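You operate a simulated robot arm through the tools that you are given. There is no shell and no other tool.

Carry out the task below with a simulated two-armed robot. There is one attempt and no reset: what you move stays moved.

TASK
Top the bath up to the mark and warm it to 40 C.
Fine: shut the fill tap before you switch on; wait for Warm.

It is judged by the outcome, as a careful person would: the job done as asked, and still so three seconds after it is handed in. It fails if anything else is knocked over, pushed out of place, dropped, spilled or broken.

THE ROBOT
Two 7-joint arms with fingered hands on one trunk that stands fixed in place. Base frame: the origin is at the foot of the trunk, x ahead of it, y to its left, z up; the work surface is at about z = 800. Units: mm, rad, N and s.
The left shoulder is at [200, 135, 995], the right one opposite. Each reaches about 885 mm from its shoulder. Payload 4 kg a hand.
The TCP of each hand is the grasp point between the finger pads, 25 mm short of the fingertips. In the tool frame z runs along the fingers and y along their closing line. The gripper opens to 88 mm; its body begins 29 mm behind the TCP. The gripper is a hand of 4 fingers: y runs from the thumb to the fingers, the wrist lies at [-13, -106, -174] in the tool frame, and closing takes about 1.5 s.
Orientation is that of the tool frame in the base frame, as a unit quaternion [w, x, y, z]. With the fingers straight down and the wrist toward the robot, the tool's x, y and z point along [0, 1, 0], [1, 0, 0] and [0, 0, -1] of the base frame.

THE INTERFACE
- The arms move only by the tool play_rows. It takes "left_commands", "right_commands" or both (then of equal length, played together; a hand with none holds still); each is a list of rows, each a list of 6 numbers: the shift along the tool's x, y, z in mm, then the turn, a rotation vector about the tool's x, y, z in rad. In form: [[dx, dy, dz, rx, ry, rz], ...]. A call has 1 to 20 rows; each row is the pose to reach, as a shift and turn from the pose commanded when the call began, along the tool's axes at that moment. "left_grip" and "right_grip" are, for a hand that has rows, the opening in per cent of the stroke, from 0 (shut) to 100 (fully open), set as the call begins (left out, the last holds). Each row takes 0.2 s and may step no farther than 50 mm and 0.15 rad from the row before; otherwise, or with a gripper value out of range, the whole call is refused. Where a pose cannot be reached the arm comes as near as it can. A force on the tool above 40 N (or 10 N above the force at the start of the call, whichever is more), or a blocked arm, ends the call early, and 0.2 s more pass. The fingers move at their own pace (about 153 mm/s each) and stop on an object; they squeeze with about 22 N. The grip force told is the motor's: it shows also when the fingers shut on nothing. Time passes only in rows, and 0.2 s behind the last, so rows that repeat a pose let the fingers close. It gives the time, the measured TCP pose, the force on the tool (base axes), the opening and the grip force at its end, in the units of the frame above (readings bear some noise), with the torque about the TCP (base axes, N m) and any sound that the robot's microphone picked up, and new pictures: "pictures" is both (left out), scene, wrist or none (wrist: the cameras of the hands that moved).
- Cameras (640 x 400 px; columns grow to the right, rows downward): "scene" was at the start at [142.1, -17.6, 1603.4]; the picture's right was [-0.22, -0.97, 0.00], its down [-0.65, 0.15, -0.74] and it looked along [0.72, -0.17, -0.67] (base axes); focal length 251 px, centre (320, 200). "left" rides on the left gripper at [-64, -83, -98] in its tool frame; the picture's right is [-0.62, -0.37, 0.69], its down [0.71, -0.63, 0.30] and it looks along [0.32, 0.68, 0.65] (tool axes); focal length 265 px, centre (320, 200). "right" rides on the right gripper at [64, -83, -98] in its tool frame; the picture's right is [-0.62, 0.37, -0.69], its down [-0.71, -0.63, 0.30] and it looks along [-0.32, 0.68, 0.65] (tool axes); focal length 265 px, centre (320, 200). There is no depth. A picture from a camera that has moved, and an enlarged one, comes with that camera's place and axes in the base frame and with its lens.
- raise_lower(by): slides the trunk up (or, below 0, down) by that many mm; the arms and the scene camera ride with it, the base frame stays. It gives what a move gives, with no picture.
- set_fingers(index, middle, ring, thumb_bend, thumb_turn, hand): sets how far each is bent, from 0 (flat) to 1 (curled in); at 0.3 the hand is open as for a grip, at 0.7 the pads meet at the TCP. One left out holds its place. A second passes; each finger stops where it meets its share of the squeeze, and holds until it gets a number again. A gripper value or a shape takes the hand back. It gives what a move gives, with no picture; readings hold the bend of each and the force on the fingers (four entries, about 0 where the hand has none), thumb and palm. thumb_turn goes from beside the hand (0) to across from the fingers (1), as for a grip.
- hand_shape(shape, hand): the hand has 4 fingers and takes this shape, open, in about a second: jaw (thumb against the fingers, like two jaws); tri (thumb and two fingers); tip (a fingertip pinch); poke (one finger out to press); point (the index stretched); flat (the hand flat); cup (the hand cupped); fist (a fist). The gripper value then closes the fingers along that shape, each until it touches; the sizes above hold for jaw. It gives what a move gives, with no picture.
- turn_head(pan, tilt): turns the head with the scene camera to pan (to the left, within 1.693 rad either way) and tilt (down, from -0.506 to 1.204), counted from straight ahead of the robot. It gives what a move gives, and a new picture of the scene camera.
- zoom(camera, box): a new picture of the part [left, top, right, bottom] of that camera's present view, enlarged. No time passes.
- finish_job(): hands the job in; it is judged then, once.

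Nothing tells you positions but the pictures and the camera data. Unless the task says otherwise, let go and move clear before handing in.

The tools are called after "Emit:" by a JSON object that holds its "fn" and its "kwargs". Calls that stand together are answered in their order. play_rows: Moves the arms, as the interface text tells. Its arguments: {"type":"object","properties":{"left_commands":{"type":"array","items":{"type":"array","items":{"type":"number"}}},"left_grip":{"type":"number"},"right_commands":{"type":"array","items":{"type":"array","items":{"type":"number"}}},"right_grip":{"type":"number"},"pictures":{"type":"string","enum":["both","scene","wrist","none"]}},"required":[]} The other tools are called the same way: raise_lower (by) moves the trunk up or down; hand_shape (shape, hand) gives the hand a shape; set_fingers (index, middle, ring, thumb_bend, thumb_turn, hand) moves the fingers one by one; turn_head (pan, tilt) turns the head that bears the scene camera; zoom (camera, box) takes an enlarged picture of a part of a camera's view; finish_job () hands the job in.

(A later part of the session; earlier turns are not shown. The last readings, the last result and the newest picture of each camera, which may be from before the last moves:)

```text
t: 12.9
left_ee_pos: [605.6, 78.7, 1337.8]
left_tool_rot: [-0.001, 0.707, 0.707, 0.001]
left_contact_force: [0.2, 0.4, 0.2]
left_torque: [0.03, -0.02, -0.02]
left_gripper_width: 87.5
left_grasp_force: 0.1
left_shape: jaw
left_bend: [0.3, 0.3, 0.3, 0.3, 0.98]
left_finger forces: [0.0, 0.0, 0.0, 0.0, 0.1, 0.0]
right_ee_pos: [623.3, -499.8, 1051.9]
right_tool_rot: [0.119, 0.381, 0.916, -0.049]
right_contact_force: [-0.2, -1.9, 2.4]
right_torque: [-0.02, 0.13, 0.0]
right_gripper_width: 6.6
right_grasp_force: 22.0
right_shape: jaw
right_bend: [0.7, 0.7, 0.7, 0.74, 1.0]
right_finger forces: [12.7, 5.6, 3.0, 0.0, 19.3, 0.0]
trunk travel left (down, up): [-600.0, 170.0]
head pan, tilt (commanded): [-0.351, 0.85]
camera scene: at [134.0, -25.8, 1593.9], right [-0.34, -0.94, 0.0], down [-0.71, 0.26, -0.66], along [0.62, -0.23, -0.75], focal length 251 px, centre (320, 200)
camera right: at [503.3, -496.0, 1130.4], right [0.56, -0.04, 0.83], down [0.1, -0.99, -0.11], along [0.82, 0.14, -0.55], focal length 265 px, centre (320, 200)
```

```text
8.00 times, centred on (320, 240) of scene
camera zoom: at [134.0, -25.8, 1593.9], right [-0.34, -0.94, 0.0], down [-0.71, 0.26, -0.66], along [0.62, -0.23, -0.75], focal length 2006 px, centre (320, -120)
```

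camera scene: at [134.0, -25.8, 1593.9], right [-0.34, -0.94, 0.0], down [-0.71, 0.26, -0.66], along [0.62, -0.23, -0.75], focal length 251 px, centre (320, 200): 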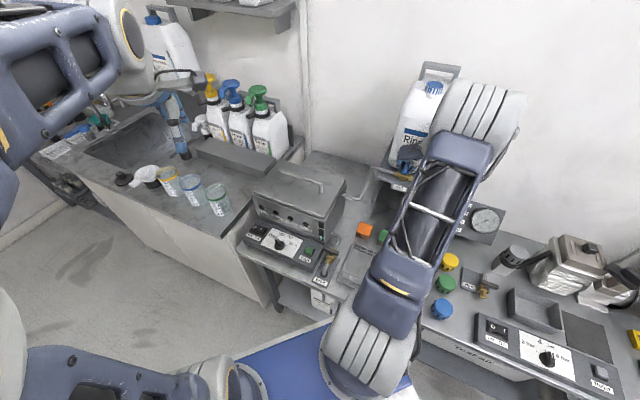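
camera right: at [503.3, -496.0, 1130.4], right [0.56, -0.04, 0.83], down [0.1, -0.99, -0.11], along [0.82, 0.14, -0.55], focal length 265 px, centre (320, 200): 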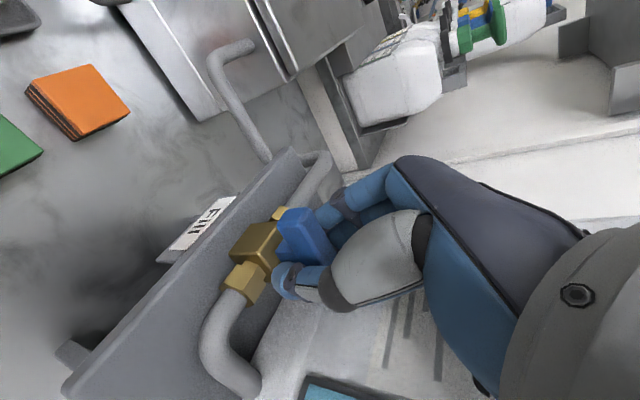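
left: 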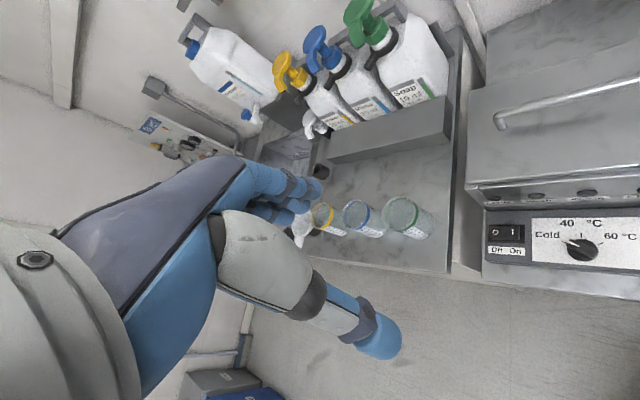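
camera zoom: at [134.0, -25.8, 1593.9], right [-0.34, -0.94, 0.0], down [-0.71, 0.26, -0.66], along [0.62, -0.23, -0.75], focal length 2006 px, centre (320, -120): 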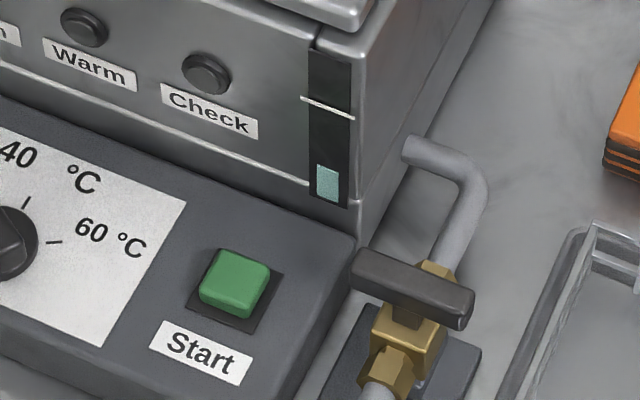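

The lever is firmly gripped. I'll test turning it clockwise (seen from above) by a small angle about its stem and watch the torque.

Emit:
{"fn": "play_rows", "kwargs": {"right_commands": [[0, 0.7, 0, 0.026, 0, 0.0966], [-0.1, 1.4, 0, 0.052, 0, 0.193], [-0.3, 2.0, 0.1, 0.078, 0, 0.29]], "pictures": "wrist"}}

Emit:
{"fn": "zoom", "kwargs": {"camera": "right", "box": [180, 150, 420, 340]}}

Emit:
{"fn": "zoom", "kwargs": {"camera": "scene", "box": [280, 215, 360, 265]}}

```text
t: 13.7
left_ee_pos: [604.3, 77.5, 1337.6]
left_tool_rot: [0.0, 0.707, 0.707, 0.001]
left_contact_force: [0.1, -0.2, -0.7]
left_torque: [-0.05, 0.01, 0.03]
left_gripper_width: 87.3
left_grasp_force: 0.1
left_shape: jaw
left_bend: [0.3, 0.3, 0.3, 0.3, 0.98]
left_finger forces: [0.0, 0.0, 0.1, 0.1, 0.0, 0.1]
right_ee_pos: [625.6, -496.7, 1052.0]
right_tool_rot: [0.111, 0.514, 0.848, -0.068]
right_contact_force: [1.4, -3.7, -5.3]
right_torque: [0.15, -0.12, 0.21]
right_gripper_width: 5.6
right_grasp_force: 22.1
right_shape: jaw
right_bend: [0.7, 0.7, 0.7, 0.74, 1.0]
right_finger forces: [11.8, 6.0, 4.9, 0.1, 22.6, 0.1]
trunk travel left (down, up): [-600.0, 170.0]
head pan, tilt (commanded): [-0.351, 0.85]
camera right: at [511.7, -458.0, 1130.2], right [0.52, -0.2, 0.83], down [-0.2, -0.97, -0.11], along [0.83, -0.11, -0.55], focal length 265 px, centre (320, 200)
```

right: 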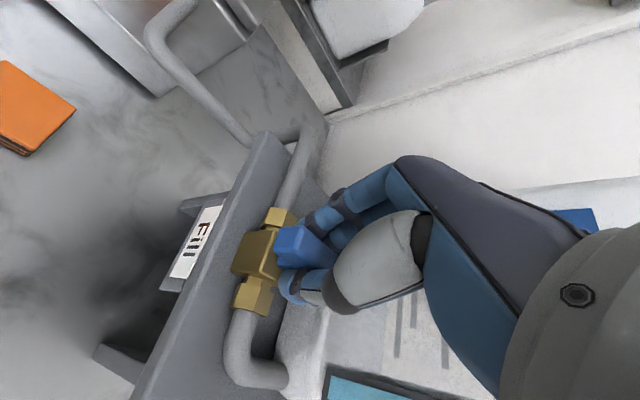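

```text
2.11 times, centred on (300, 245) of right
camera zoom: at [511.7, -458.0, 1130.2], right [0.52, -0.2, 0.83], down [-0.2, -0.97, -0.11], along [0.83, -0.11, -0.55], focal length 559 px, centre (362, 105)
```

zoom: 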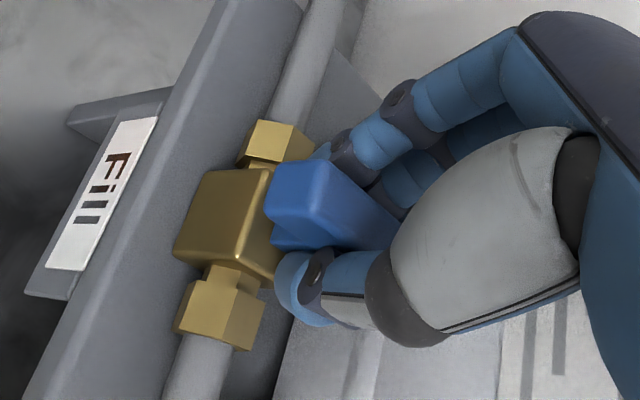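

```text
8.00 times, centred on (320, 240) of scene
camera zoom: at [134.2, -26.0, 1593.8], right [-0.34, -0.94, 0.0], down [-0.71, 0.26, -0.66], along [0.62, -0.23, -0.75], focal length 2006 px, centre (320, -120)
```

zoom: 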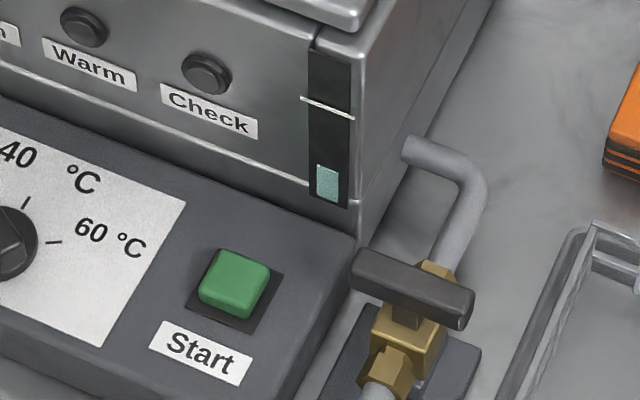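

The lever appears to have stayed put while my fingers twisted on it, with torque building to 0.21 N m. I'll return and test the other direction.

Emit:
{"fn": "play_rows", "kwargs": {"right_commands": [[0, -0.7, 0, -0.026, 0, -0.0966], [0, -1.4, 0, -0.052, 0, -0.193], [0, -2.0, 0, -0.078, 0, -0.29], [0, -2.7, 0, -0.104, 0, -0.386], [0, -3.4, 0, -0.13, 0, -0.483], [0, -4.0, 0, -0.155, 0, -0.58]], "pictures": "wrist"}}

Emit:
{"fn": "zoom", "kwargs": {"camera": "right", "box": [180, 150, 420, 340]}}

Emit:
{"fn": "zoom", "kwargs": {"camera": "scene", "box": [280, 215, 360, 265]}}

```text
t: 15.1
left_ee_pos: [605.2, 77.9, 1338.0]
left_tool_rot: [0.001, 0.707, 0.707, 0.0]
left_contact_force: [0.3, -0.8, 0.4]
left_torque: [0.01, -0.02, -0.01]
left_gripper_width: 87.9
left_grasp_force: 0.1
left_shape: jaw
left_bend: [0.3, 0.3, 0.3, 0.3, 0.98]
left_finger forces: [0.0, 0.1, 0.0, 0.0, 0.0, 0.0]
right_ee_pos: [622.0, -500.4, 1051.4]
right_tool_rot: [0.126, 0.238, 0.963, -0.031]
right_contact_force: [11.6, -6.5, -8.8]
right_torque: [0.12, -0.32, -0.02]
right_gripper_width: 6.3
right_grasp_force: 21.6
right_shape: jaw
right_bend: [0.7, 0.7, 0.7, 0.75, 1.0]
right_finger forces: [17.1, 6.0, 2.3, 0.0, 20.7, 0.1]
trunk travel left (down, up): [-600.0, 170.0]
head pan, tilt (commanded): [-0.351, 0.85]
camera right: at [507.6, -531.5, 1130.2], right [0.54, 0.13, 0.83], down [0.39, -0.92, -0.11], along [0.74, 0.38, -0.55], focal length 265 px, centre (320, 200)
```

right: 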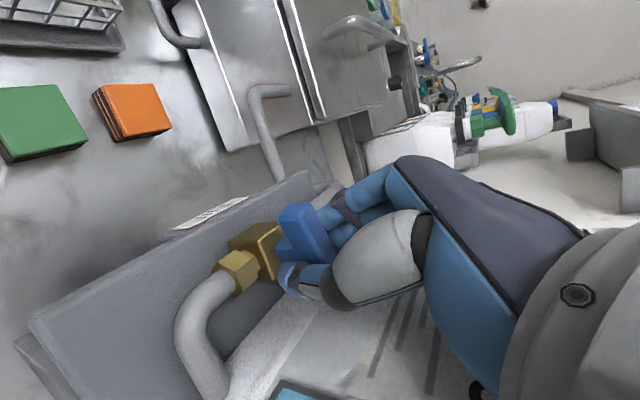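

```text
2.11 times, centred on (300, 245) of right
camera zoom: at [507.6, -531.5, 1130.2], right [0.54, 0.13, 0.83], down [0.39, -0.92, -0.11], along [0.74, 0.38, -0.55], focal length 559 px, centre (362, 105)
```

zoom: 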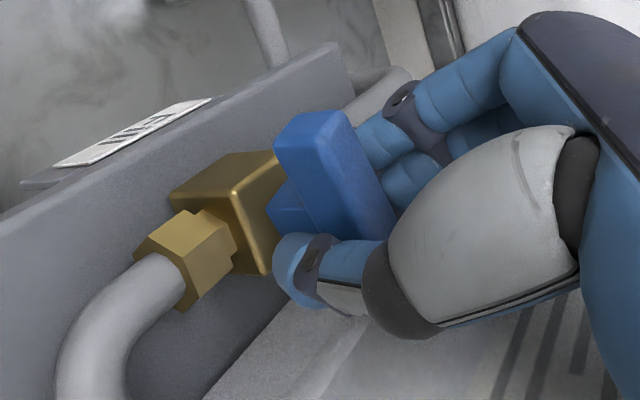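

```text
8.00 times, centred on (320, 240) of scene
camera zoom: at [134.8, -26.2, 1593.8], right [-0.34, -0.94, 0.0], down [-0.71, 0.26, -0.66], along [0.62, -0.23, -0.75], focal length 2006 px, centre (320, -120)
```

zoom: 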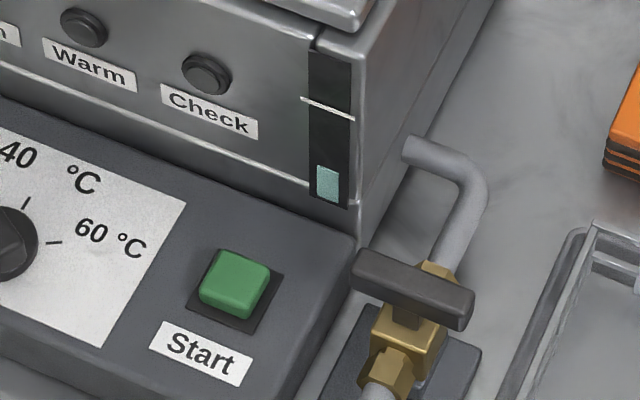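

Clockwise is blocked, and counter-clockwise moves the lever (it followed by about 0.2 rad). The hand can't go the full 90° this way without nearing the container. I'll go a bit further to about 0.55 rad and see whether water starts flowing.

Emit:
{"fn": "play_rows", "kwargs": {"right_commands": [[-0.1, -0.7, 0, -0.021, 0, -0.0773], [-0.3, -1.3, 0, -0.042, 0, -0.155], [-0.6, -1.9, 0.1, -0.065, 0, -0.242], [-0.6, -1.9, 0.1, -0.065, 0, -0.242]], "pictures": "both"}}

Emit:
{"fn": "zoom", "kwargs": {"camera": "right", "box": [180, 150, 420, 340]}}

Emit:
{"fn": "zoom", "kwargs": {"camera": "scene", "box": [280, 215, 360, 265]}}

```text
t: 15.7
left_ee_pos: [604.5, 78.4, 1335.7]
left_tool_rot: [0.0, 0.707, 0.707, 0.0]
left_contact_force: [0.1, -0.4, -0.7]
left_torque: [0.0, 0.01, 0.04]
left_gripper_width: 87.4
left_grasp_force: 0.0
left_shape: jaw
left_bend: [0.3, 0.3, 0.3, 0.3, 0.98]
left_finger forces: [0.0, 0.0, 0.0, 0.1, 0.0, 0.0]
right_ee_pos: [618.3, -499.2, 1052.2]
right_tool_rot: [0.126, 0.162, 0.979, -0.018]
right_contact_force: [-19.8, 22.0, -3.2]
right_torque: [-3.81, -5.44, -3.37]
right_gripper_width: 4.8
right_grasp_force: 21.8
right_shape: jaw
right_bend: [0.69, 0.7, 0.7, 0.75, 1.0]
right_finger forces: [22.0, 6.6, 2.5, 0.0, 26.9, 0.1]
trunk travel left (down, up): [-600.0, 170.0]
head pan, tilt (commanded): [-0.351, 0.85]
stopped in row 3 (right hand): the force on the tool passed its limit at 51 N (the readings are from after the stop); the commanded pose is now the measured one
camera scene: at [132.8, -24.5, 1594.2], right [-0.34, -0.94, 0.0], down [-0.71, 0.26, -0.66], along [0.62, -0.23, -0.75], focal length 251 px, centre (320, 200)
camera right: at [509.6, -549.6, 1130.4], right [0.52, 0.21, 0.83], down [0.53, -0.84, -0.12], along [0.67, 0.5, -0.55], focal length 265 px, centre (320, 200)
```

scene: 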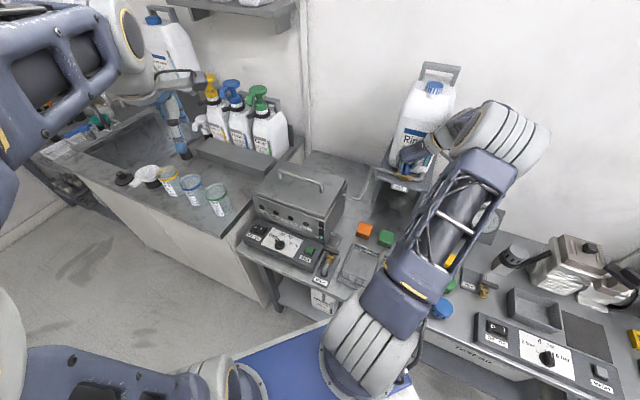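
right: 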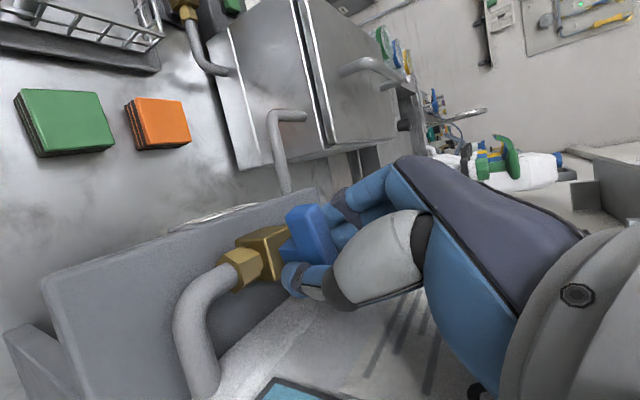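

```text
2.11 times, centred on (300, 245) of right
camera zoom: at [509.6, -549.6, 1130.4], right [0.52, 0.21, 0.83], down [0.53, -0.84, -0.12], along [0.67, 0.5, -0.55], focal length 559 px, centre (362, 105)
```

zoom: 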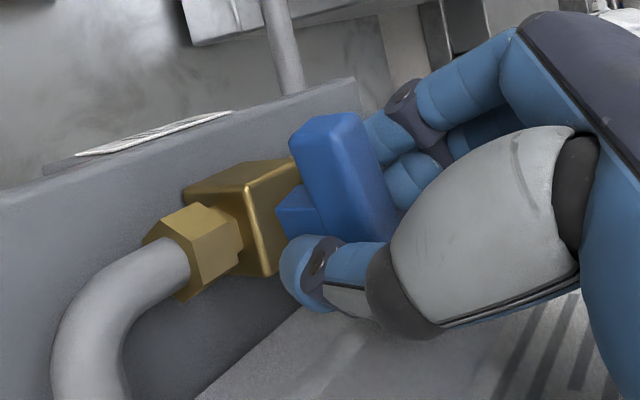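

```text
8.00 times, centred on (320, 240) of scene
camera zoom: at [132.8, -24.5, 1594.2], right [-0.34, -0.94, 0.0], down [-0.71, 0.26, -0.66], along [0.62, -0.23, -0.75], focal length 2006 px, centre (320, -120)
```

zoom: 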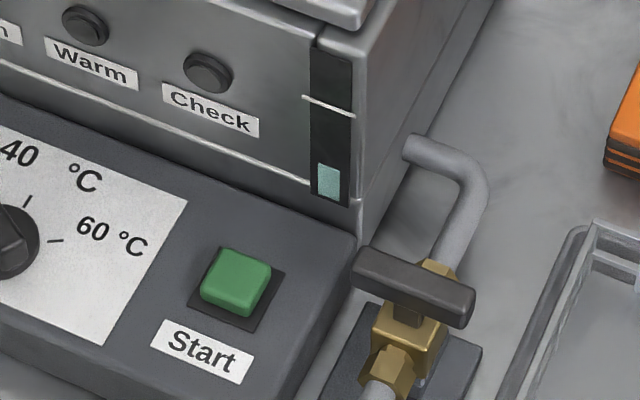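

The force spike, pushing the hand away from the wall, means the back of my hand touched the container. I'll rotate back to the closed position right away and check the container hasn't moved.

Emit:
{"fn": "play_rows", "kwargs": {"right_commands": [[-1, 0.4, 0.3, 0.03, 0, 0.11], [-2, 0.8, 0.6, 0.06, 0, 0.22], [-3, 1.2, 0.8, 0.09, 0, 0.33], [-3.8, 1.5, 1, 0.118, 0, 0.44]], "pictures": "both"}}

Emit:
{"fn": "zoom", "kwargs": {"camera": "right", "box": [180, 150, 420, 340]}}

Emit:
{"fn": "zoom", "kwargs": {"camera": "scene", "box": [360, 50, 500, 200]}}

```text
t: 16.7
left_ee_pos: [605.1, 77.1, 1336.9]
left_tool_rot: [-0.001, 0.707, 0.707, 0.0]
left_contact_force: [-0.3, -0.9, 1.3]
left_torque: [0.02, 0.02, 0.06]
left_gripper_width: 87.4
left_grasp_force: 0.1
left_shape: jaw
left_bend: [0.3, 0.3, 0.3, 0.3, 0.98]
left_finger forces: [0.0, 0.0, 0.0, 0.0, 0.0, 0.0]
right_ee_pos: [621.7, -498.9, 1051.2]
right_tool_rot: [0.117, 0.38, 0.916, -0.048]
right_contact_force: [-2.1, 7.2, 6.2]
right_torque: [0.54, -0.13, 0.19]
right_gripper_width: 5.5
right_grasp_force: 22.0
right_shape: jaw
right_bend: [0.7, 0.7, 0.7, 0.75, 1.0]
right_finger forces: [32.7, 6.2, 3.9, 0.1, 25.9, 0.0]
trunk travel left (down, up): [-600.0, 170.0]
head pan, tilt (commanded): [-0.351, 0.85]
camera scene: at [133.8, -25.4, 1594.0], right [-0.34, -0.94, 0.0], down [-0.71, 0.26, -0.66], along [0.62, -0.23, -0.75], focal length 251 px, centre (320, 200)
camera right: at [503.5, -496.4, 1130.5], right [0.56, -0.04, 0.83], down [0.1, -0.99, -0.12], along [0.82, 0.15, -0.55], focal length 265 px, centre (320, 200)
```

scene: 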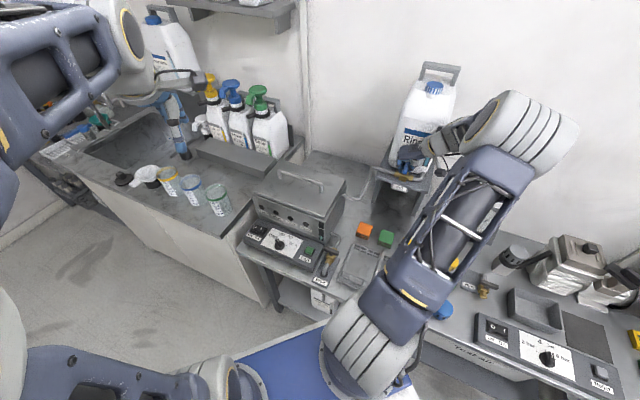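
right: 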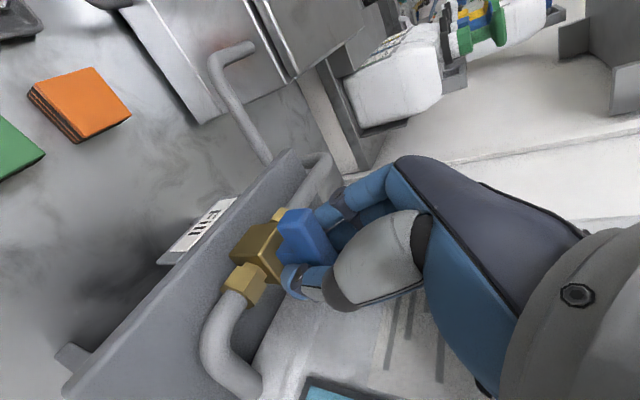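

```text
2.11 times, centred on (300, 245) of right
camera zoom: at [503.5, -496.4, 1130.5], right [0.56, -0.04, 0.83], down [0.1, -0.99, -0.12], along [0.82, 0.15, -0.55], focal length 559 px, centre (362, 105)
```

zoom: 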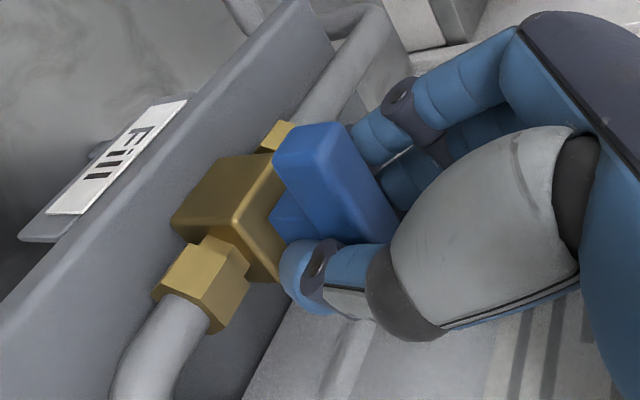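

```text
2.67 times, centred on (430, 125) of scene
camera zoom: at [133.8, -25.4, 1594.0], right [-0.34, -0.94, 0.0], down [-0.71, 0.26, -0.66], along [0.62, -0.23, -0.75], focal length 668 px, centre (27, 400)
```

zoom: 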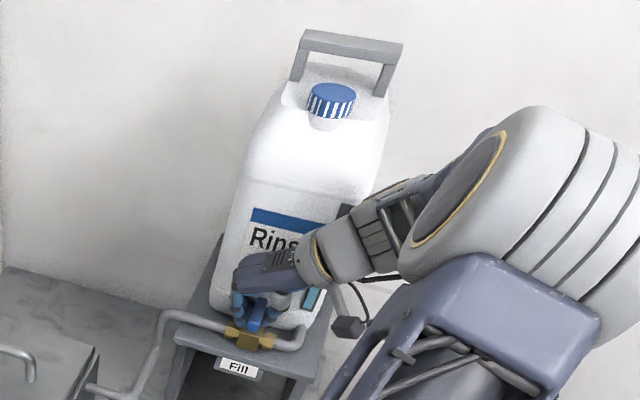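

The container looks unmoved and the lever is back at closed. I'll let go, back off along the fingers, and then test whether the arm can take the grasp flipped by 180°, with the wrist on the bath side. From there the hand can turn the lever counter-clockwise clear of the container.

Emit:
{"fn": "play_rows", "kwargs": {"right_commands": [[0, 0, 0, 0, 0, 0], [0, 0, 0, 0, 0, 0], [0, 0, 0, 0, 0, 0], [0, 0, 0, 0, 0, 0], [0, 0, 0, 0, 0, 0], [0, 0, -20, 0, 0, 0], [4, 0, -50, 0, 0, 0], [10, 0, -90, 0, 0, 0], [20, 0, -130, 0, 0, 0], [30, 0, -170, 0, 0, 0]], "right_grip": 100, "pictures": "both"}}

Emit:
{"fn": "zoom", "kwargs": {"camera": "right", "box": [130, 170, 370, 360]}}

```text
t: 18.9
left_ee_pos: [605.0, 78.5, 1337.9]
left_tool_rot: [0.0, 0.707, 0.707, 0.0]
left_contact_force: [0.6, 0.5, 0.0]
left_torque: [0.02, 0.02, 0.01]
left_gripper_width: 87.7
left_grasp_force: 0.1
left_shape: jaw
left_bend: [0.3, 0.3, 0.3, 0.3, 0.98]
left_finger forces: [0.0, 0.0, 0.0, 0.1, 0.1, 0.0]
right_ee_pos: [569.9, -450.3, 1209.7]
right_tool_rot: [0.116, 0.379, 0.917, -0.048]
right_contact_force: [-1.0, -0.5, -0.6]
right_torque: [0.0, -0.02, -0.02]
right_gripper_width: 87.6
right_grasp_force: 0.1
right_shape: jaw
right_bend: [0.3, 0.3, 0.3, 0.3, 0.98]
right_finger forces: [0.0, 0.0, 0.0, 0.0, 0.1, 0.1]
trunk travel left (down, up): [-600.0, 170.0]
head pan, tilt (commanded): [-0.351, 0.85]
camera scene: at [134.3, -26.1, 1593.8], right [-0.34, -0.94, 0.0], down [-0.71, 0.26, -0.66], along [0.62, -0.23, -0.75], focal length 251 px, centre (320, 200)
camera right: at [451.4, -447.1, 1287.5], right [0.56, -0.04, 0.83], down [0.1, -0.99, -0.12], along [0.82, 0.15, -0.55], focal length 265 px, centre (320, 200)
```

scene: 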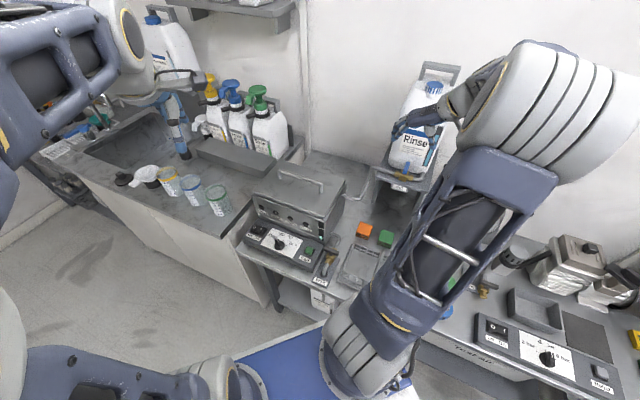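
right: 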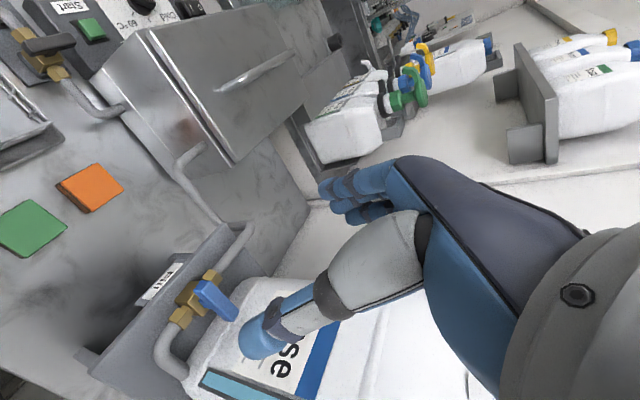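

```text
2.11 times, centred on (250, 265) of right
camera zoom: at [451.4, -447.1, 1287.5], right [0.56, -0.04, 0.83], down [0.1, -0.99, -0.12], along [0.82, 0.15, -0.55], focal length 559 px, centre (467, 63)
```

zoom: 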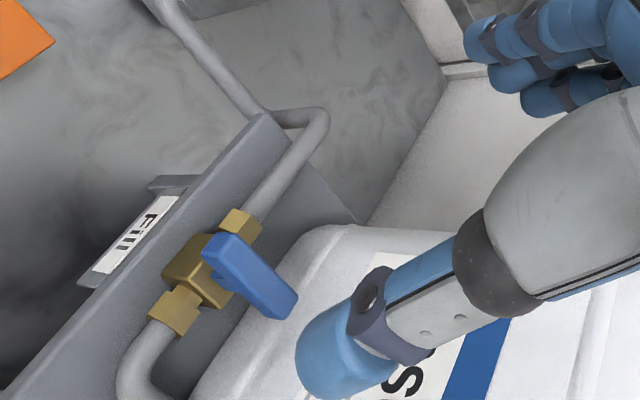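

Released cleanly, and the lever is still across the pipe (shut). I'll move back into open space, straighten the hand, and start turning it clockwise to test reach.

Emit:
{"fn": "play_rows", "kwargs": {"right_commands": [[23, -5, -23.5, 0, 0.087, 0], [46, -9.5, -47, 0, 0.175, 0], [69, -14, -70.3, 0, 0.262, 0]], "pictures": "none"}}

Emit:
{"fn": "play_rows", "kwargs": {"right_commands": [[0, 0, 0, 0, 0, 0.14], [0, 0, 0, 0, 0, 0.28], [0, 0, 0, 0, 0, 0.42], [0, 0, 0, 0, 0, 0.56], [0, 0, 0, 0, 0, 0.7], [0, 0, 0, 0, 0, 0.84], [0, 0, 0, 0, 0, 0.98], [0, 0, 0, 0, 0, 1.12], [0, 0, 0, 0, 0, 1.26], [0, 0, 0, 0, 0, 1.4], [0, 0, 0, 0, 0, 1.5708]], "pictures": "scene"}}

```text
t: 19.7
left_ee_pos: [605.1, 78.5, 1337.7]
left_tool_rot: [0.0, 0.707, 0.707, 0.0]
left_contact_force: [0.0, 0.6, 0.3]
left_torque: [0.03, -0.02, 0.04]
left_gripper_width: 87.3
left_grasp_force: 0.1
left_shape: jaw
left_bend: [0.3, 0.3, 0.3, 0.3, 0.98]
left_finger forces: [0.0, 0.1, 0.0, 0.0, 0.1, 0.0]
right_ee_pos: [500.0, -399.8, 1259.9]
right_tool_rot: [-0.005, 0.38, 0.925, 0.002]
right_contact_force: [0.4, -0.7, 0.1]
right_torque: [-0.02, 0.01, 0.01]
right_gripper_width: 87.6
right_grasp_force: 0.1
right_shape: jaw
right_bend: [0.3, 0.3, 0.3, 0.3, 0.98]
right_finger forces: [0.0, 0.0, 0.1, 0.0, 0.0, 0.1]
trunk travel left (down, up): [-600.0, 170.0]
head pan, tilt (commanded): [-0.351, 0.85]
```

```text
refused: row 11 steps farther than a row can; nothing moved
```

Emit:
{"fn": "play_rows", "kwargs": {"right_commands": [[0, 0, 0, 0, 0, 0.145], [0, 0, 0, 0, 0, 0.29], [0, 0, 0, 0, 0, 0.435], [0, 0, 0, 0, 0, 0.58], [0, 0, 0, 0, 0, 0.725], [0, 0, 0, 0, 0, 0.87], [0, 0, 0, 0, 0, 1.015], [0, 0, 0, 0, 0, 1.16], [0, 0, 0, 0, 0, 1.305], [0, 0, 0, 0, 0, 1.445], [0, 0, 0, 0, 0, 1.5708]], "pictures": "scene"}}

```text
t: 22.1
left_ee_pos: [605.9, 77.2, 1336.7]
left_tool_rot: [-0.001, 0.707, 0.707, 0.0]
left_contact_force: [0.0, 0.2, -0.6]
left_torque: [0.0, 0.0, 0.0]
left_gripper_width: 87.3
left_grasp_force: 0.0
left_shape: jaw
left_bend: [0.3, 0.3, 0.3, 0.3, 0.98]
left_finger forces: [0.0, 0.1, 0.1, 0.0, 0.0, 0.0]
right_ee_pos: [501.8, -400.9, 1260.0]
right_tool_rot: [-0.004, 0.924, 0.383, -0.002]
right_contact_force: [-0.3, -1.0, 0.0]
right_torque: [0.01, 0.01, 0.0]
right_gripper_width: 87.8
right_grasp_force: 0.1
right_shape: jaw
right_bend: [0.3, 0.3, 0.3, 0.3, 0.98]
right_finger forces: [0.1, 0.0, 0.1, 0.1, 0.0, 0.0]
trunk travel left (down, up): [-600.0, 170.0]
head pan, tilt (commanded): [-0.351, 0.85]
camera scene: at [134.0, -25.8, 1593.9], right [-0.34, -0.94, 0.0], down [-0.71, 0.26, -0.66], along [0.62, -0.23, -0.75], focal length 251 px, centre (320, 200)
```

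scene: 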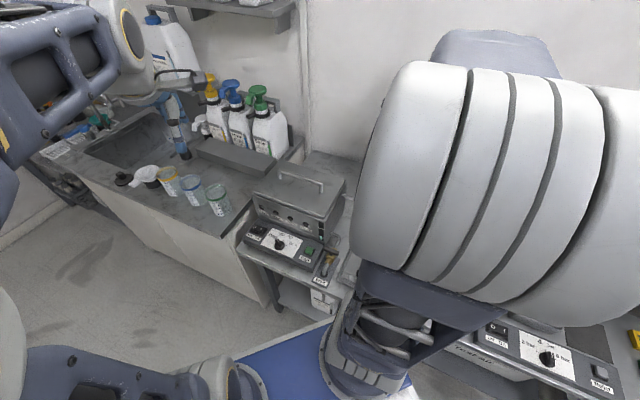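

Emit:
{"fn": "play_rows", "kwargs": {"right_commands": [[0, 0, 0, 0, 0, 0.145], [0, 0, 0, 0, 0, 0.29], [0, 0, 0, 0, 0, 0.435], [0, 0, 0, 0, 0, 0.58], [0, 0, 0, 0, 0, 0.725], [0, 0, 0, 0, 0, 0.87], [0, 0, 0, 0, 0, 1.015], [0, 0, 0, 0, 0, 1.16], [0, 0, 0, 0, 0, 1.305], [0, 0, 0, 0, 0, 1.445], [0, 0, 0, 0, 0, 1.5708]], "pictures": "both"}}

```text
t: 24.5
left_ee_pos: [605.9, 77.8, 1338.0]
left_tool_rot: [0.0, 0.707, 0.707, 0.0]
left_contact_force: [-0.2, 0.2, 0.0]
left_torque: [0.03, 0.02, -0.01]
left_gripper_width: 87.5
left_grasp_force: 0.1
left_shape: jaw
left_bend: [0.3, 0.3, 0.3, 0.3, 0.98]
left_finger forces: [0.1, 0.0, 0.0, 0.0, 0.0, 0.1]
right_ee_pos: [501.5, -400.2, 1258.2]
right_tool_rot: [-0.002, 0.924, -0.383, -0.004]
right_contact_force: [-0.1, 0.0, -0.3]
right_torque: [0.0, -0.01, 0.0]
right_gripper_width: 87.9
right_grasp_force: 0.2
right_shape: jaw
right_bend: [0.3, 0.3, 0.3, 0.3, 0.98]
right_finger forces: [0.1, 0.0, 0.0, 0.0, 0.0, 0.0]
trunk travel left (down, up): [-600.0, 170.0]
head pan, tilt (commanded): [-0.351, 0.85]
camera scene: at [133.9, -25.7, 1593.9], right [-0.34, -0.94, 0.0], down [-0.71, 0.26, -0.66], along [0.62, -0.23, -0.75], focal length 251 px, centre (320, 200)
camera right: at [607.9, -386.2, 1356.8], right [-0.69, 0.17, 0.7], down [-0.06, 0.95, -0.3], along [-0.72, -0.25, -0.65], focal length 265 px, centre (320, 200)
```

scene: 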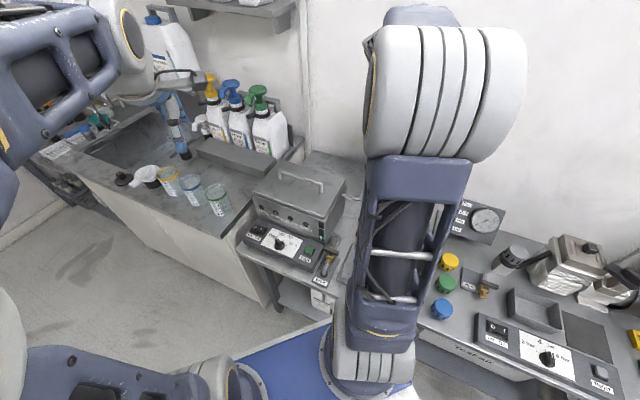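
right: 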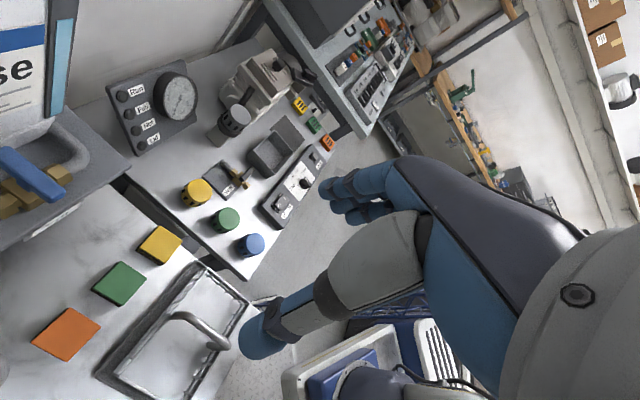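

The arm reaches the flipped orientation fine. I'll switch to the tri grip (thumb plus two fingers, ring curled) and come down to a standoff over the front half of the lever.

Emit:
{"fn": "hand_shape", "kwargs": {"hand": "right", "shape": "tri"}}

Emit:
{"fn": "play_rows", "kwargs": {"right_commands": [[24.4, -3.2, 26.6, 0, 0.0524, 0], [48.9, -6.4, 53.3, 0, 0.105, 0], [73.3, -9.6, 79.9, 0, 0.157, 0], [97.8, -12.8, 106.6, 0, 0.21, 0], [122.2, -16, 133.2, 0, 0.262, 0]], "pictures": "both"}}

Emit:
{"fn": "zoom", "kwargs": {"camera": "right", "box": [100, 150, 400, 370]}}

```text
t: 25.4
left_ee_pos: [605.4, 77.9, 1337.2]
left_tool_rot: [0.001, 0.707, 0.707, 0.0]
left_contact_force: [-0.4, 0.4, -0.3]
left_torque: [0.01, -0.03, 0.02]
left_gripper_width: 87.6
left_grasp_force: 0.1
left_shape: jaw
left_bend: [0.3, 0.3, 0.3, 0.3, 0.98]
left_finger forces: [0.0, 0.1, 0.0, 0.0, 0.1, 0.1]
right_ee_pos: [501.1, -398.7, 1259.3]
right_tool_rot: [-0.002, 0.924, -0.382, -0.004]
right_contact_force: [0.6, 0.2, 0.7]
right_torque: [0.0, 0.02, -0.03]
right_gripper_width: 87.8
right_grasp_force: 0.0
right_shape: tri
right_bend: [0.3, 0.3, 0.99, 0.3, 0.98]
right_finger forces: [0.0, 0.1, 0.0, 0.1, 0.1, 0.1]
trunk travel left (down, up): [-600.0, 170.0]
head pan, tilt (commanded): [-0.351, 0.85]
```

```text
t: 26.6
left_ee_pos: [603.9, 78.4, 1337.6]
left_tool_rot: [0.001, 0.707, 0.707, 0.0]
left_contact_force: [-0.1, -0.7, 0.1]
left_torque: [-0.02, -0.01, 0.01]
left_gripper_width: 87.6
left_grasp_force: 0.0
left_shape: jaw
left_bend: [0.3, 0.3, 0.3, 0.3, 0.98]
left_finger forces: [0.0, 0.1, 0.0, 0.0, 0.0, 0.0]
right_ee_pos: [600.9, -474.7, 1123.8]
right_tool_rot: [0.049, 0.917, -0.378, 0.118]
right_contact_force: [-0.4, 0.8, 0.3]
right_torque: [-0.01, -0.01, -0.01]
right_gripper_width: 87.7
right_grasp_force: 0.0
right_shape: tri
right_bend: [0.3, 0.3, 0.99, 0.3, 0.98]
right_finger forces: [0.0, 0.1, 0.0, 0.1, 0.0, 0.0]
trunk travel left (down, up): [-600.0, 170.0]
head pan, tilt (commanded): [-0.351, 0.85]
camera scene: at [133.7, -25.7, 1594.0], right [-0.34, -0.94, 0.0], down [-0.71, 0.26, -0.66], along [0.62, -0.23, -0.75], focal length 251 px, centre (320, 200)
camera right: at [687.2, -441.0, 1235.3], right [-0.81, 0.28, 0.51], down [0.01, 0.88, -0.47], along [-0.59, -0.38, -0.71], focal length 265 px, centre (320, 200)
```

scene: 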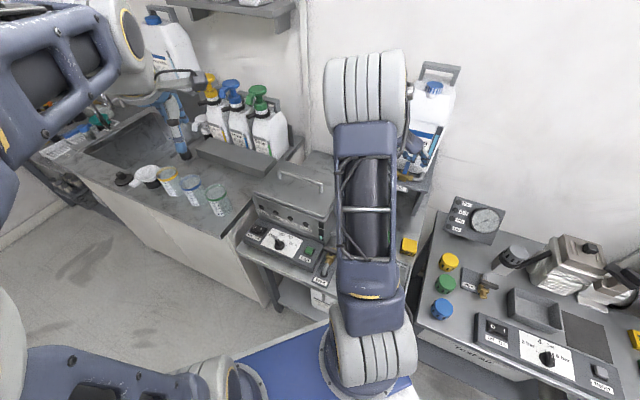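
right: 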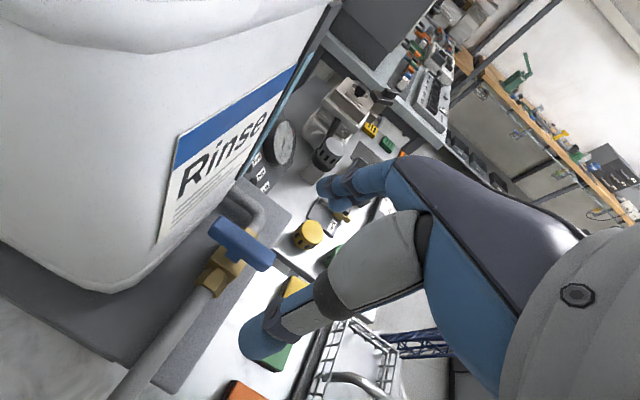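

```text
1.82 times, centred on (250, 260) of right
camera zoom: at [687.2, -441.0, 1235.3], right [-0.81, 0.28, 0.51], down [0.01, 0.88, -0.47], along [-0.59, -0.38, -0.71], focal length 483 px, centre (447, 91)
```

zoom: 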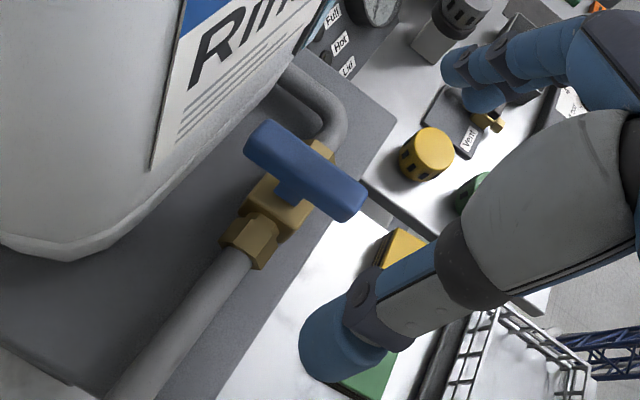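

With this opposite view, all the rays agree at lever centre ≈ (617.5, -502, 1049). I'll correct my estimate, descend part way and check.

Emit:
{"fn": "play_rows", "kwargs": {"right_commands": [[-0.7, 3, 14, 0, 0, 0], [-1.4, 6, 28, 0, 0, 0], [-1.6, 7.6, 42, 0, 0, 0]], "pictures": "wrist"}}

Emit:
{"fn": "zoom", "kwargs": {"camera": "right", "box": [130, 150, 400, 350]}}

Emit:
{"fn": "zoom", "kwargs": {"camera": "scene", "box": [360, 50, 500, 200]}}

```text
t: 27.4
left_ee_pos: [604.7, 77.1, 1337.4]
left_tool_rot: [-0.001, 0.707, 0.707, 0.0]
left_contact_force: [0.4, 0.6, 0.4]
left_torque: [-0.01, -0.04, 0.04]
left_gripper_width: 87.5
left_grasp_force: 0.1
left_shape: jaw
left_bend: [0.3, 0.3, 0.3, 0.3, 0.98]
left_finger forces: [0.0, 0.0, 0.1, 0.1, 0.1, 0.0]
right_ee_pos: [600.6, -485.6, 1083.1]
right_tool_rot: [0.048, 0.917, -0.378, 0.117]
right_contact_force: [-0.8, -0.7, -0.4]
right_torque: [0.03, -0.01, 0.0]
right_gripper_width: 87.8
right_grasp_force: 0.1
right_shape: tri
right_bend: [0.3, 0.3, 0.99, 0.3, 0.98]
right_finger forces: [0.0, 0.0, 0.1, 0.0, 0.1, 0.1]
trunk travel left (down, up): [-600.0, 170.0]
head pan, tilt (commanded): [-0.351, 0.85]
camera right: at [688.2, -452.6, 1194.0], right [-0.81, 0.28, 0.51], down [0.01, 0.88, -0.47], along [-0.59, -0.38, -0.71], focal length 265 px, centre (320, 200)
```

right: 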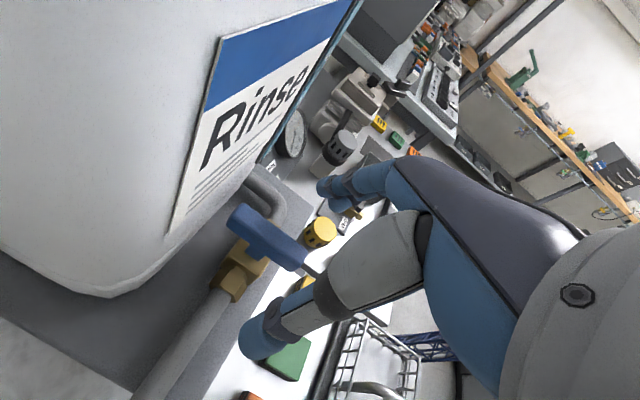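

```text
2.00 times, centred on (265, 250) of right
camera zoom: at [688.2, -452.6, 1194.0], right [-0.81, 0.28, 0.51], down [0.01, 0.88, -0.47], along [-0.59, -0.38, -0.71], focal length 531 px, centre (430, 100)
```

zoom: 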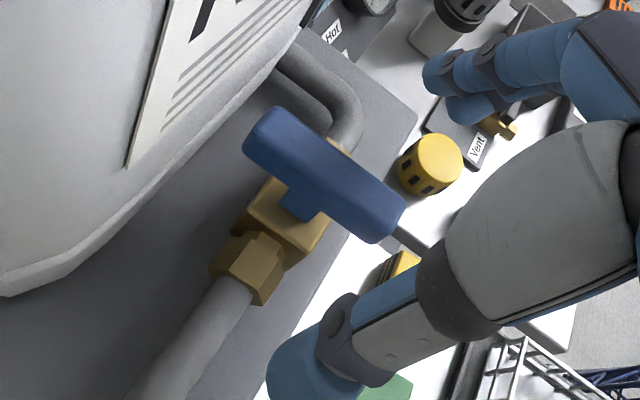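

```text
2.67 times, centred on (430, 125) of scene
camera zoom: at [133.9, -25.7, 1593.9], right [-0.34, -0.94, 0.0], down [-0.71, 0.26, -0.66], along [0.62, -0.23, -0.75], focal length 668 px, centre (27, 400)
```

zoom: 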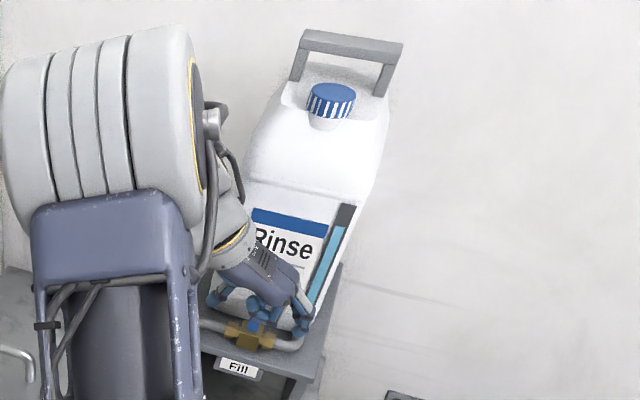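

Emit:
{"fn": "play_rows", "kwargs": {"right_commands": [[1.3, -0.2, 12, 0, 0, 0], [2.7, -0.4, 24.6, 0, 0, 0]], "pictures": "wrist"}}

Emit:
{"fn": "zoom", "kwargs": {"camera": "right", "box": [150, 150, 420, 350]}}

```text
t: 28.0
left_ee_pos: [605.8, 77.8, 1336.7]
left_tool_rot: [-0.001, 0.707, 0.707, -0.001]
left_contact_force: [-0.3, -0.5, 0.3]
left_torque: [-0.02, 0.0, 0.03]
left_gripper_width: 87.4
left_grasp_force: 0.0
left_shape: jaw
left_bend: [0.3, 0.3, 0.3, 0.3, 0.98]
left_finger forces: [0.0, 0.0, 0.1, 0.0, 0.0, 0.0]
right_ee_pos: [607.1, -491.3, 1060.1]
right_tool_rot: [0.048, 0.917, -0.378, 0.117]
right_contact_force: [-0.2, 0.0, 0.2]
right_torque: [0.02, 0.0, -0.02]
right_gripper_width: 87.7
right_grasp_force: 0.0
right_shape: tri
right_bend: [0.3, 0.3, 0.99, 0.3, 0.98]
right_finger forces: [0.0, 0.1, 0.1, 0.1, 0.0, 0.1]
trunk travel left (down, up): [-600.0, 170.0]
head pan, tilt (commanded): [-0.351, 0.85]
camera right: at [695.2, -457.1, 1170.9], right [-0.81, 0.28, 0.52], down [0.01, 0.88, -0.47], along [-0.59, -0.38, -0.71], focal length 265 px, centre (320, 200)
```

right: 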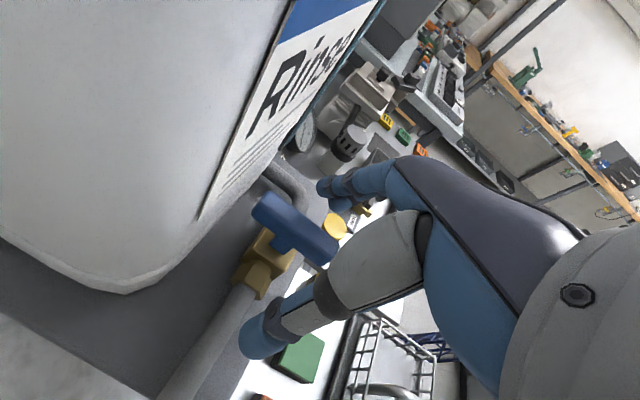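

```text
2.00 times, centred on (285, 250) of right
camera zoom: at [695.2, -457.1, 1170.9], right [-0.81, 0.28, 0.52], down [0.01, 0.88, -0.47], along [-0.59, -0.38, -0.71], focal length 531 px, centre (390, 100)
```

zoom: 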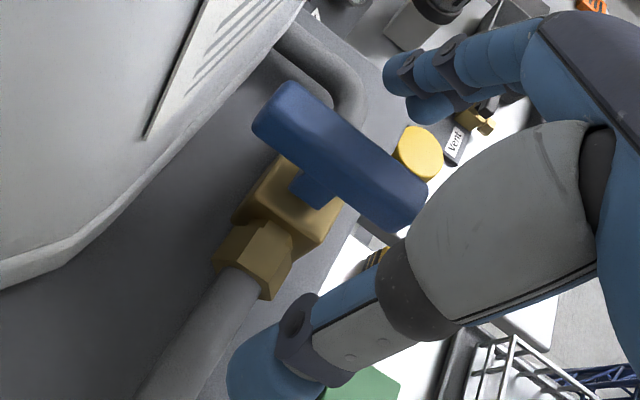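

Emit:
{"fn": "play_rows", "kwargs": {"right_commands": [[0, 0, 0, 0, 0, 0], [0, 0, 0, 0, 0, 0], [0, 0, 0, 0, 0, 0], [0, 0, 0, 0, 0, 0], [0, 0, 0, 0, 0, 0], [0, 0, 0, 0, 0, 0], [0, 0, 0, 0, 0, 0]], "right_grip": 0, "pictures": "wrist"}}

Emit:
{"fn": "zoom", "kwargs": {"camera": "right", "box": [150, 150, 420, 350]}}

Emit:
{"fn": "zoom", "kwargs": {"camera": "scene", "box": [280, 200, 360, 280]}}

```text
t: 29.6
left_ee_pos: [606.7, 78.2, 1337.0]
left_tool_rot: [0.0, 0.707, 0.708, -0.001]
left_contact_force: [-0.2, -0.4, 0.0]
left_torque: [0.0, -0.01, 0.01]
left_gripper_width: 87.8
left_grasp_force: 0.0
left_shape: jaw
left_bend: [0.3, 0.3, 0.3, 0.3, 0.98]
left_finger forces: [0.0, 0.0, 0.1, 0.0, 0.0, 0.1]
right_ee_pos: [609.0, -489.8, 1058.3]
right_tool_rot: [0.048, 0.917, -0.378, 0.117]
right_contact_force: [3.6, 0.5, -11.1]
right_torque: [0.07, -0.14, 0.0]
right_gripper_width: 7.5
right_grasp_force: 22.9
right_shape: tri
right_bend: [0.73, 0.63, 1.0, 0.71, 1.0]
right_finger forces: [11.0, 12.8, 0.0, 0.0, 19.6, 0.0]
trunk travel left (down, up): [-600.0, 170.0]
head pan, tilt (commanded): [-0.351, 0.85]
camera right: at [695.7, -456.9, 1170.1], right [-0.81, 0.28, 0.52], down [0.01, 0.88, -0.47], along [-0.59, -0.38, -0.71], focal length 265 px, centre (320, 200)
```

right: 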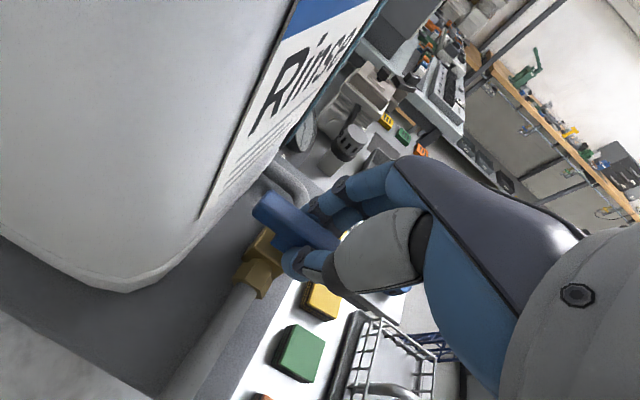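

```text
2.00 times, centred on (285, 250) of right
camera zoom: at [695.7, -456.9, 1170.1], right [-0.81, 0.28, 0.52], down [0.01, 0.88, -0.47], along [-0.59, -0.38, -0.71], focal length 531 px, centre (390, 100)
```

zoom: 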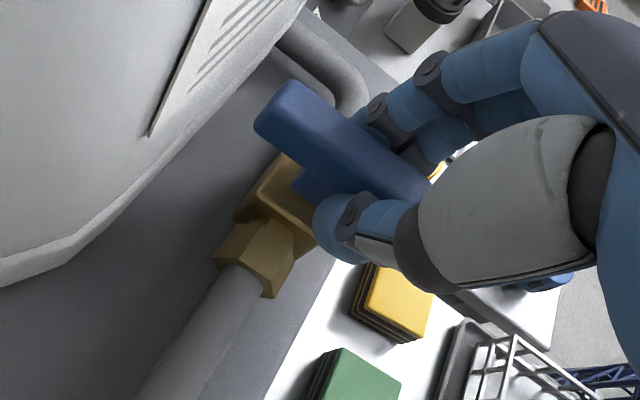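

```text
5.00 times, centred on (320, 240) of scene
camera zoom: at [134.5, -25.9, 1593.8], right [-0.34, -0.94, 0.0], down [-0.71, 0.26, -0.66], along [0.62, -0.23, -0.75], focal length 1253 px, centre (320, 0)
```

zoom: 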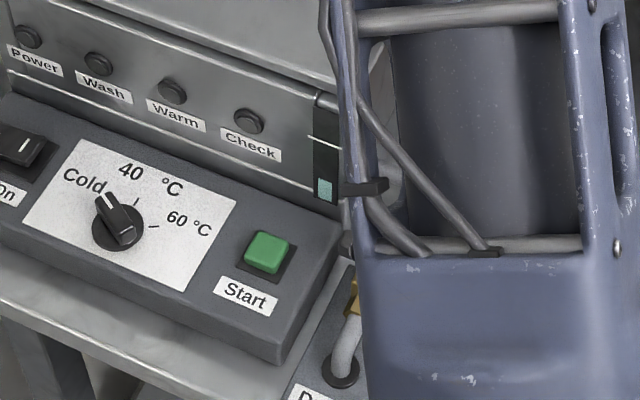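

Solid grip on the lever, and the gauge is visible at the arm's edge. I'll turn the lever counter-clockwise about its stem by about 0.56 rad and check.

Emit:
{"fn": "play_rows", "kwargs": {"right_commands": [[0.15, 2.2, 0, 0.0363, 0, -0.1352], [0.6, 4.4, 0.2, 0.0725, 0, -0.2705], [1.3, 6.5, 0.4, 0.1088, 0, -0.4057], [2.4, 8.5, 0.6, 0.145, 0, -0.541]], "pictures": "both"}}

Emit:
{"fn": "zoom", "kwargs": {"camera": "right", "box": [150, 150, 420, 350]}}

Emit:
{"fn": "zoom", "kwargs": {"camera": "scene", "box": [280, 200, 360, 280]}}

```text
t: 30.6
left_ee_pos: [605.0, 77.1, 1336.3]
left_tool_rot: [-0.001, 0.707, 0.707, 0.001]
left_contact_force: [0.0, -0.1, 0.2]
left_torque: [0.02, -0.03, -0.02]
left_gripper_width: 87.6
left_grasp_force: 0.1
left_shape: jaw
left_bend: [0.3, 0.3, 0.3, 0.3, 0.98]
left_finger forces: [0.0, 0.2, 0.1, 0.0, 0.0, 0.0]
right_ee_pos: [602.9, -497.4, 1059.3]
right_tool_rot: [0.011, 0.986, -0.109, 0.125]
right_contact_force: [3.6, 4.9, -16.1]
right_torque: [0.23, -0.12, 0.08]
right_gripper_width: 6.9
right_grasp_force: 21.7
right_shape: tri
right_bend: [0.73, 0.63, 1.0, 0.71, 1.0]
right_finger forces: [9.3, 15.0, 0.0, 0.1, 21.8, 0.0]
trunk travel left (down, up): [-600.0, 170.0]
head pan, tilt (commanded): [-0.351, 0.85]
camera scene: at [134.7, -25.8, 1593.7], right [-0.34, -0.94, 0.0], down [-0.71, 0.26, -0.66], along [0.62, -0.23, -0.75], focal length 251 px, centre (320, 200)
camera right: at [659.5, -424.9, 1171.2], right [-0.84, -0.19, 0.51], down [-0.46, 0.75, -0.47], along [-0.3, -0.63, -0.72], focal length 265 px, centre (320, 200)
```

scene: 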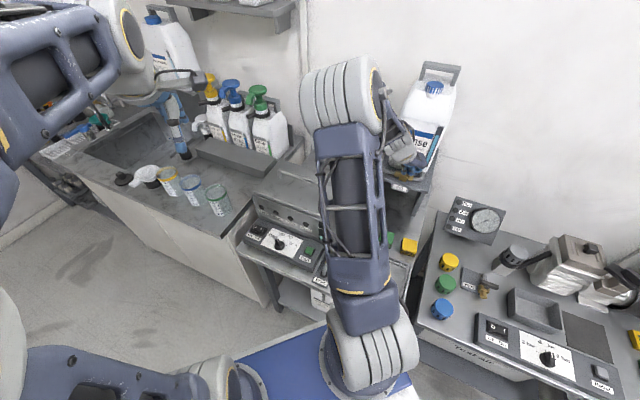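
right: 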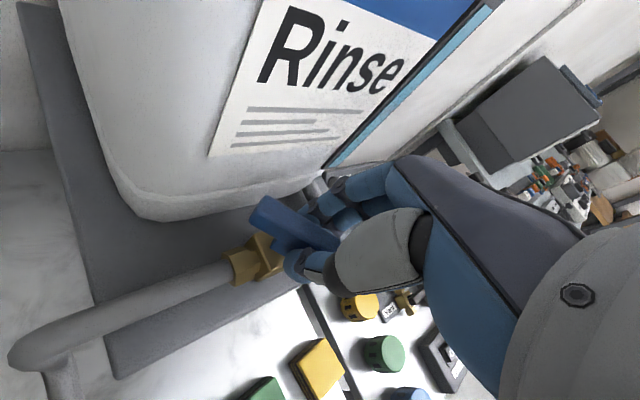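

```text
2.00 times, centred on (285, 250) of right
camera zoom: at [659.5, -424.9, 1171.2], right [-0.84, -0.19, 0.51], down [-0.46, 0.75, -0.47], along [-0.3, -0.63, -0.72], focal length 531 px, centre (390, 100)
```

zoom: 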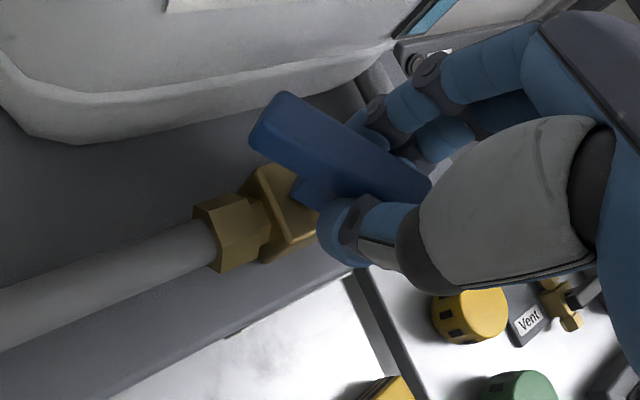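

```text
5.00 times, centred on (320, 240) of scene
camera zoom: at [134.7, -25.8, 1593.7], right [-0.34, -0.94, 0.0], down [-0.71, 0.26, -0.66], along [0.62, -0.23, -0.75], focal length 1253 px, centre (320, 0)
```

zoom: 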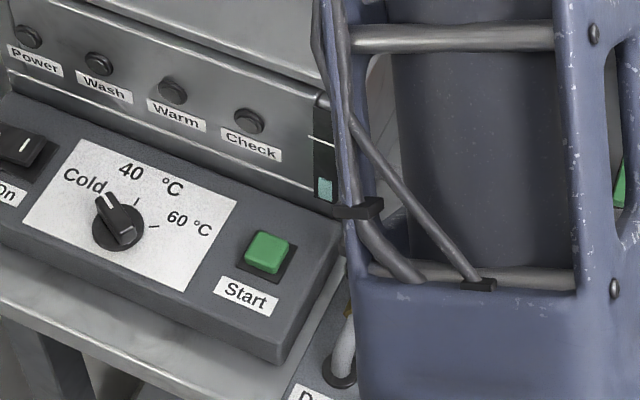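

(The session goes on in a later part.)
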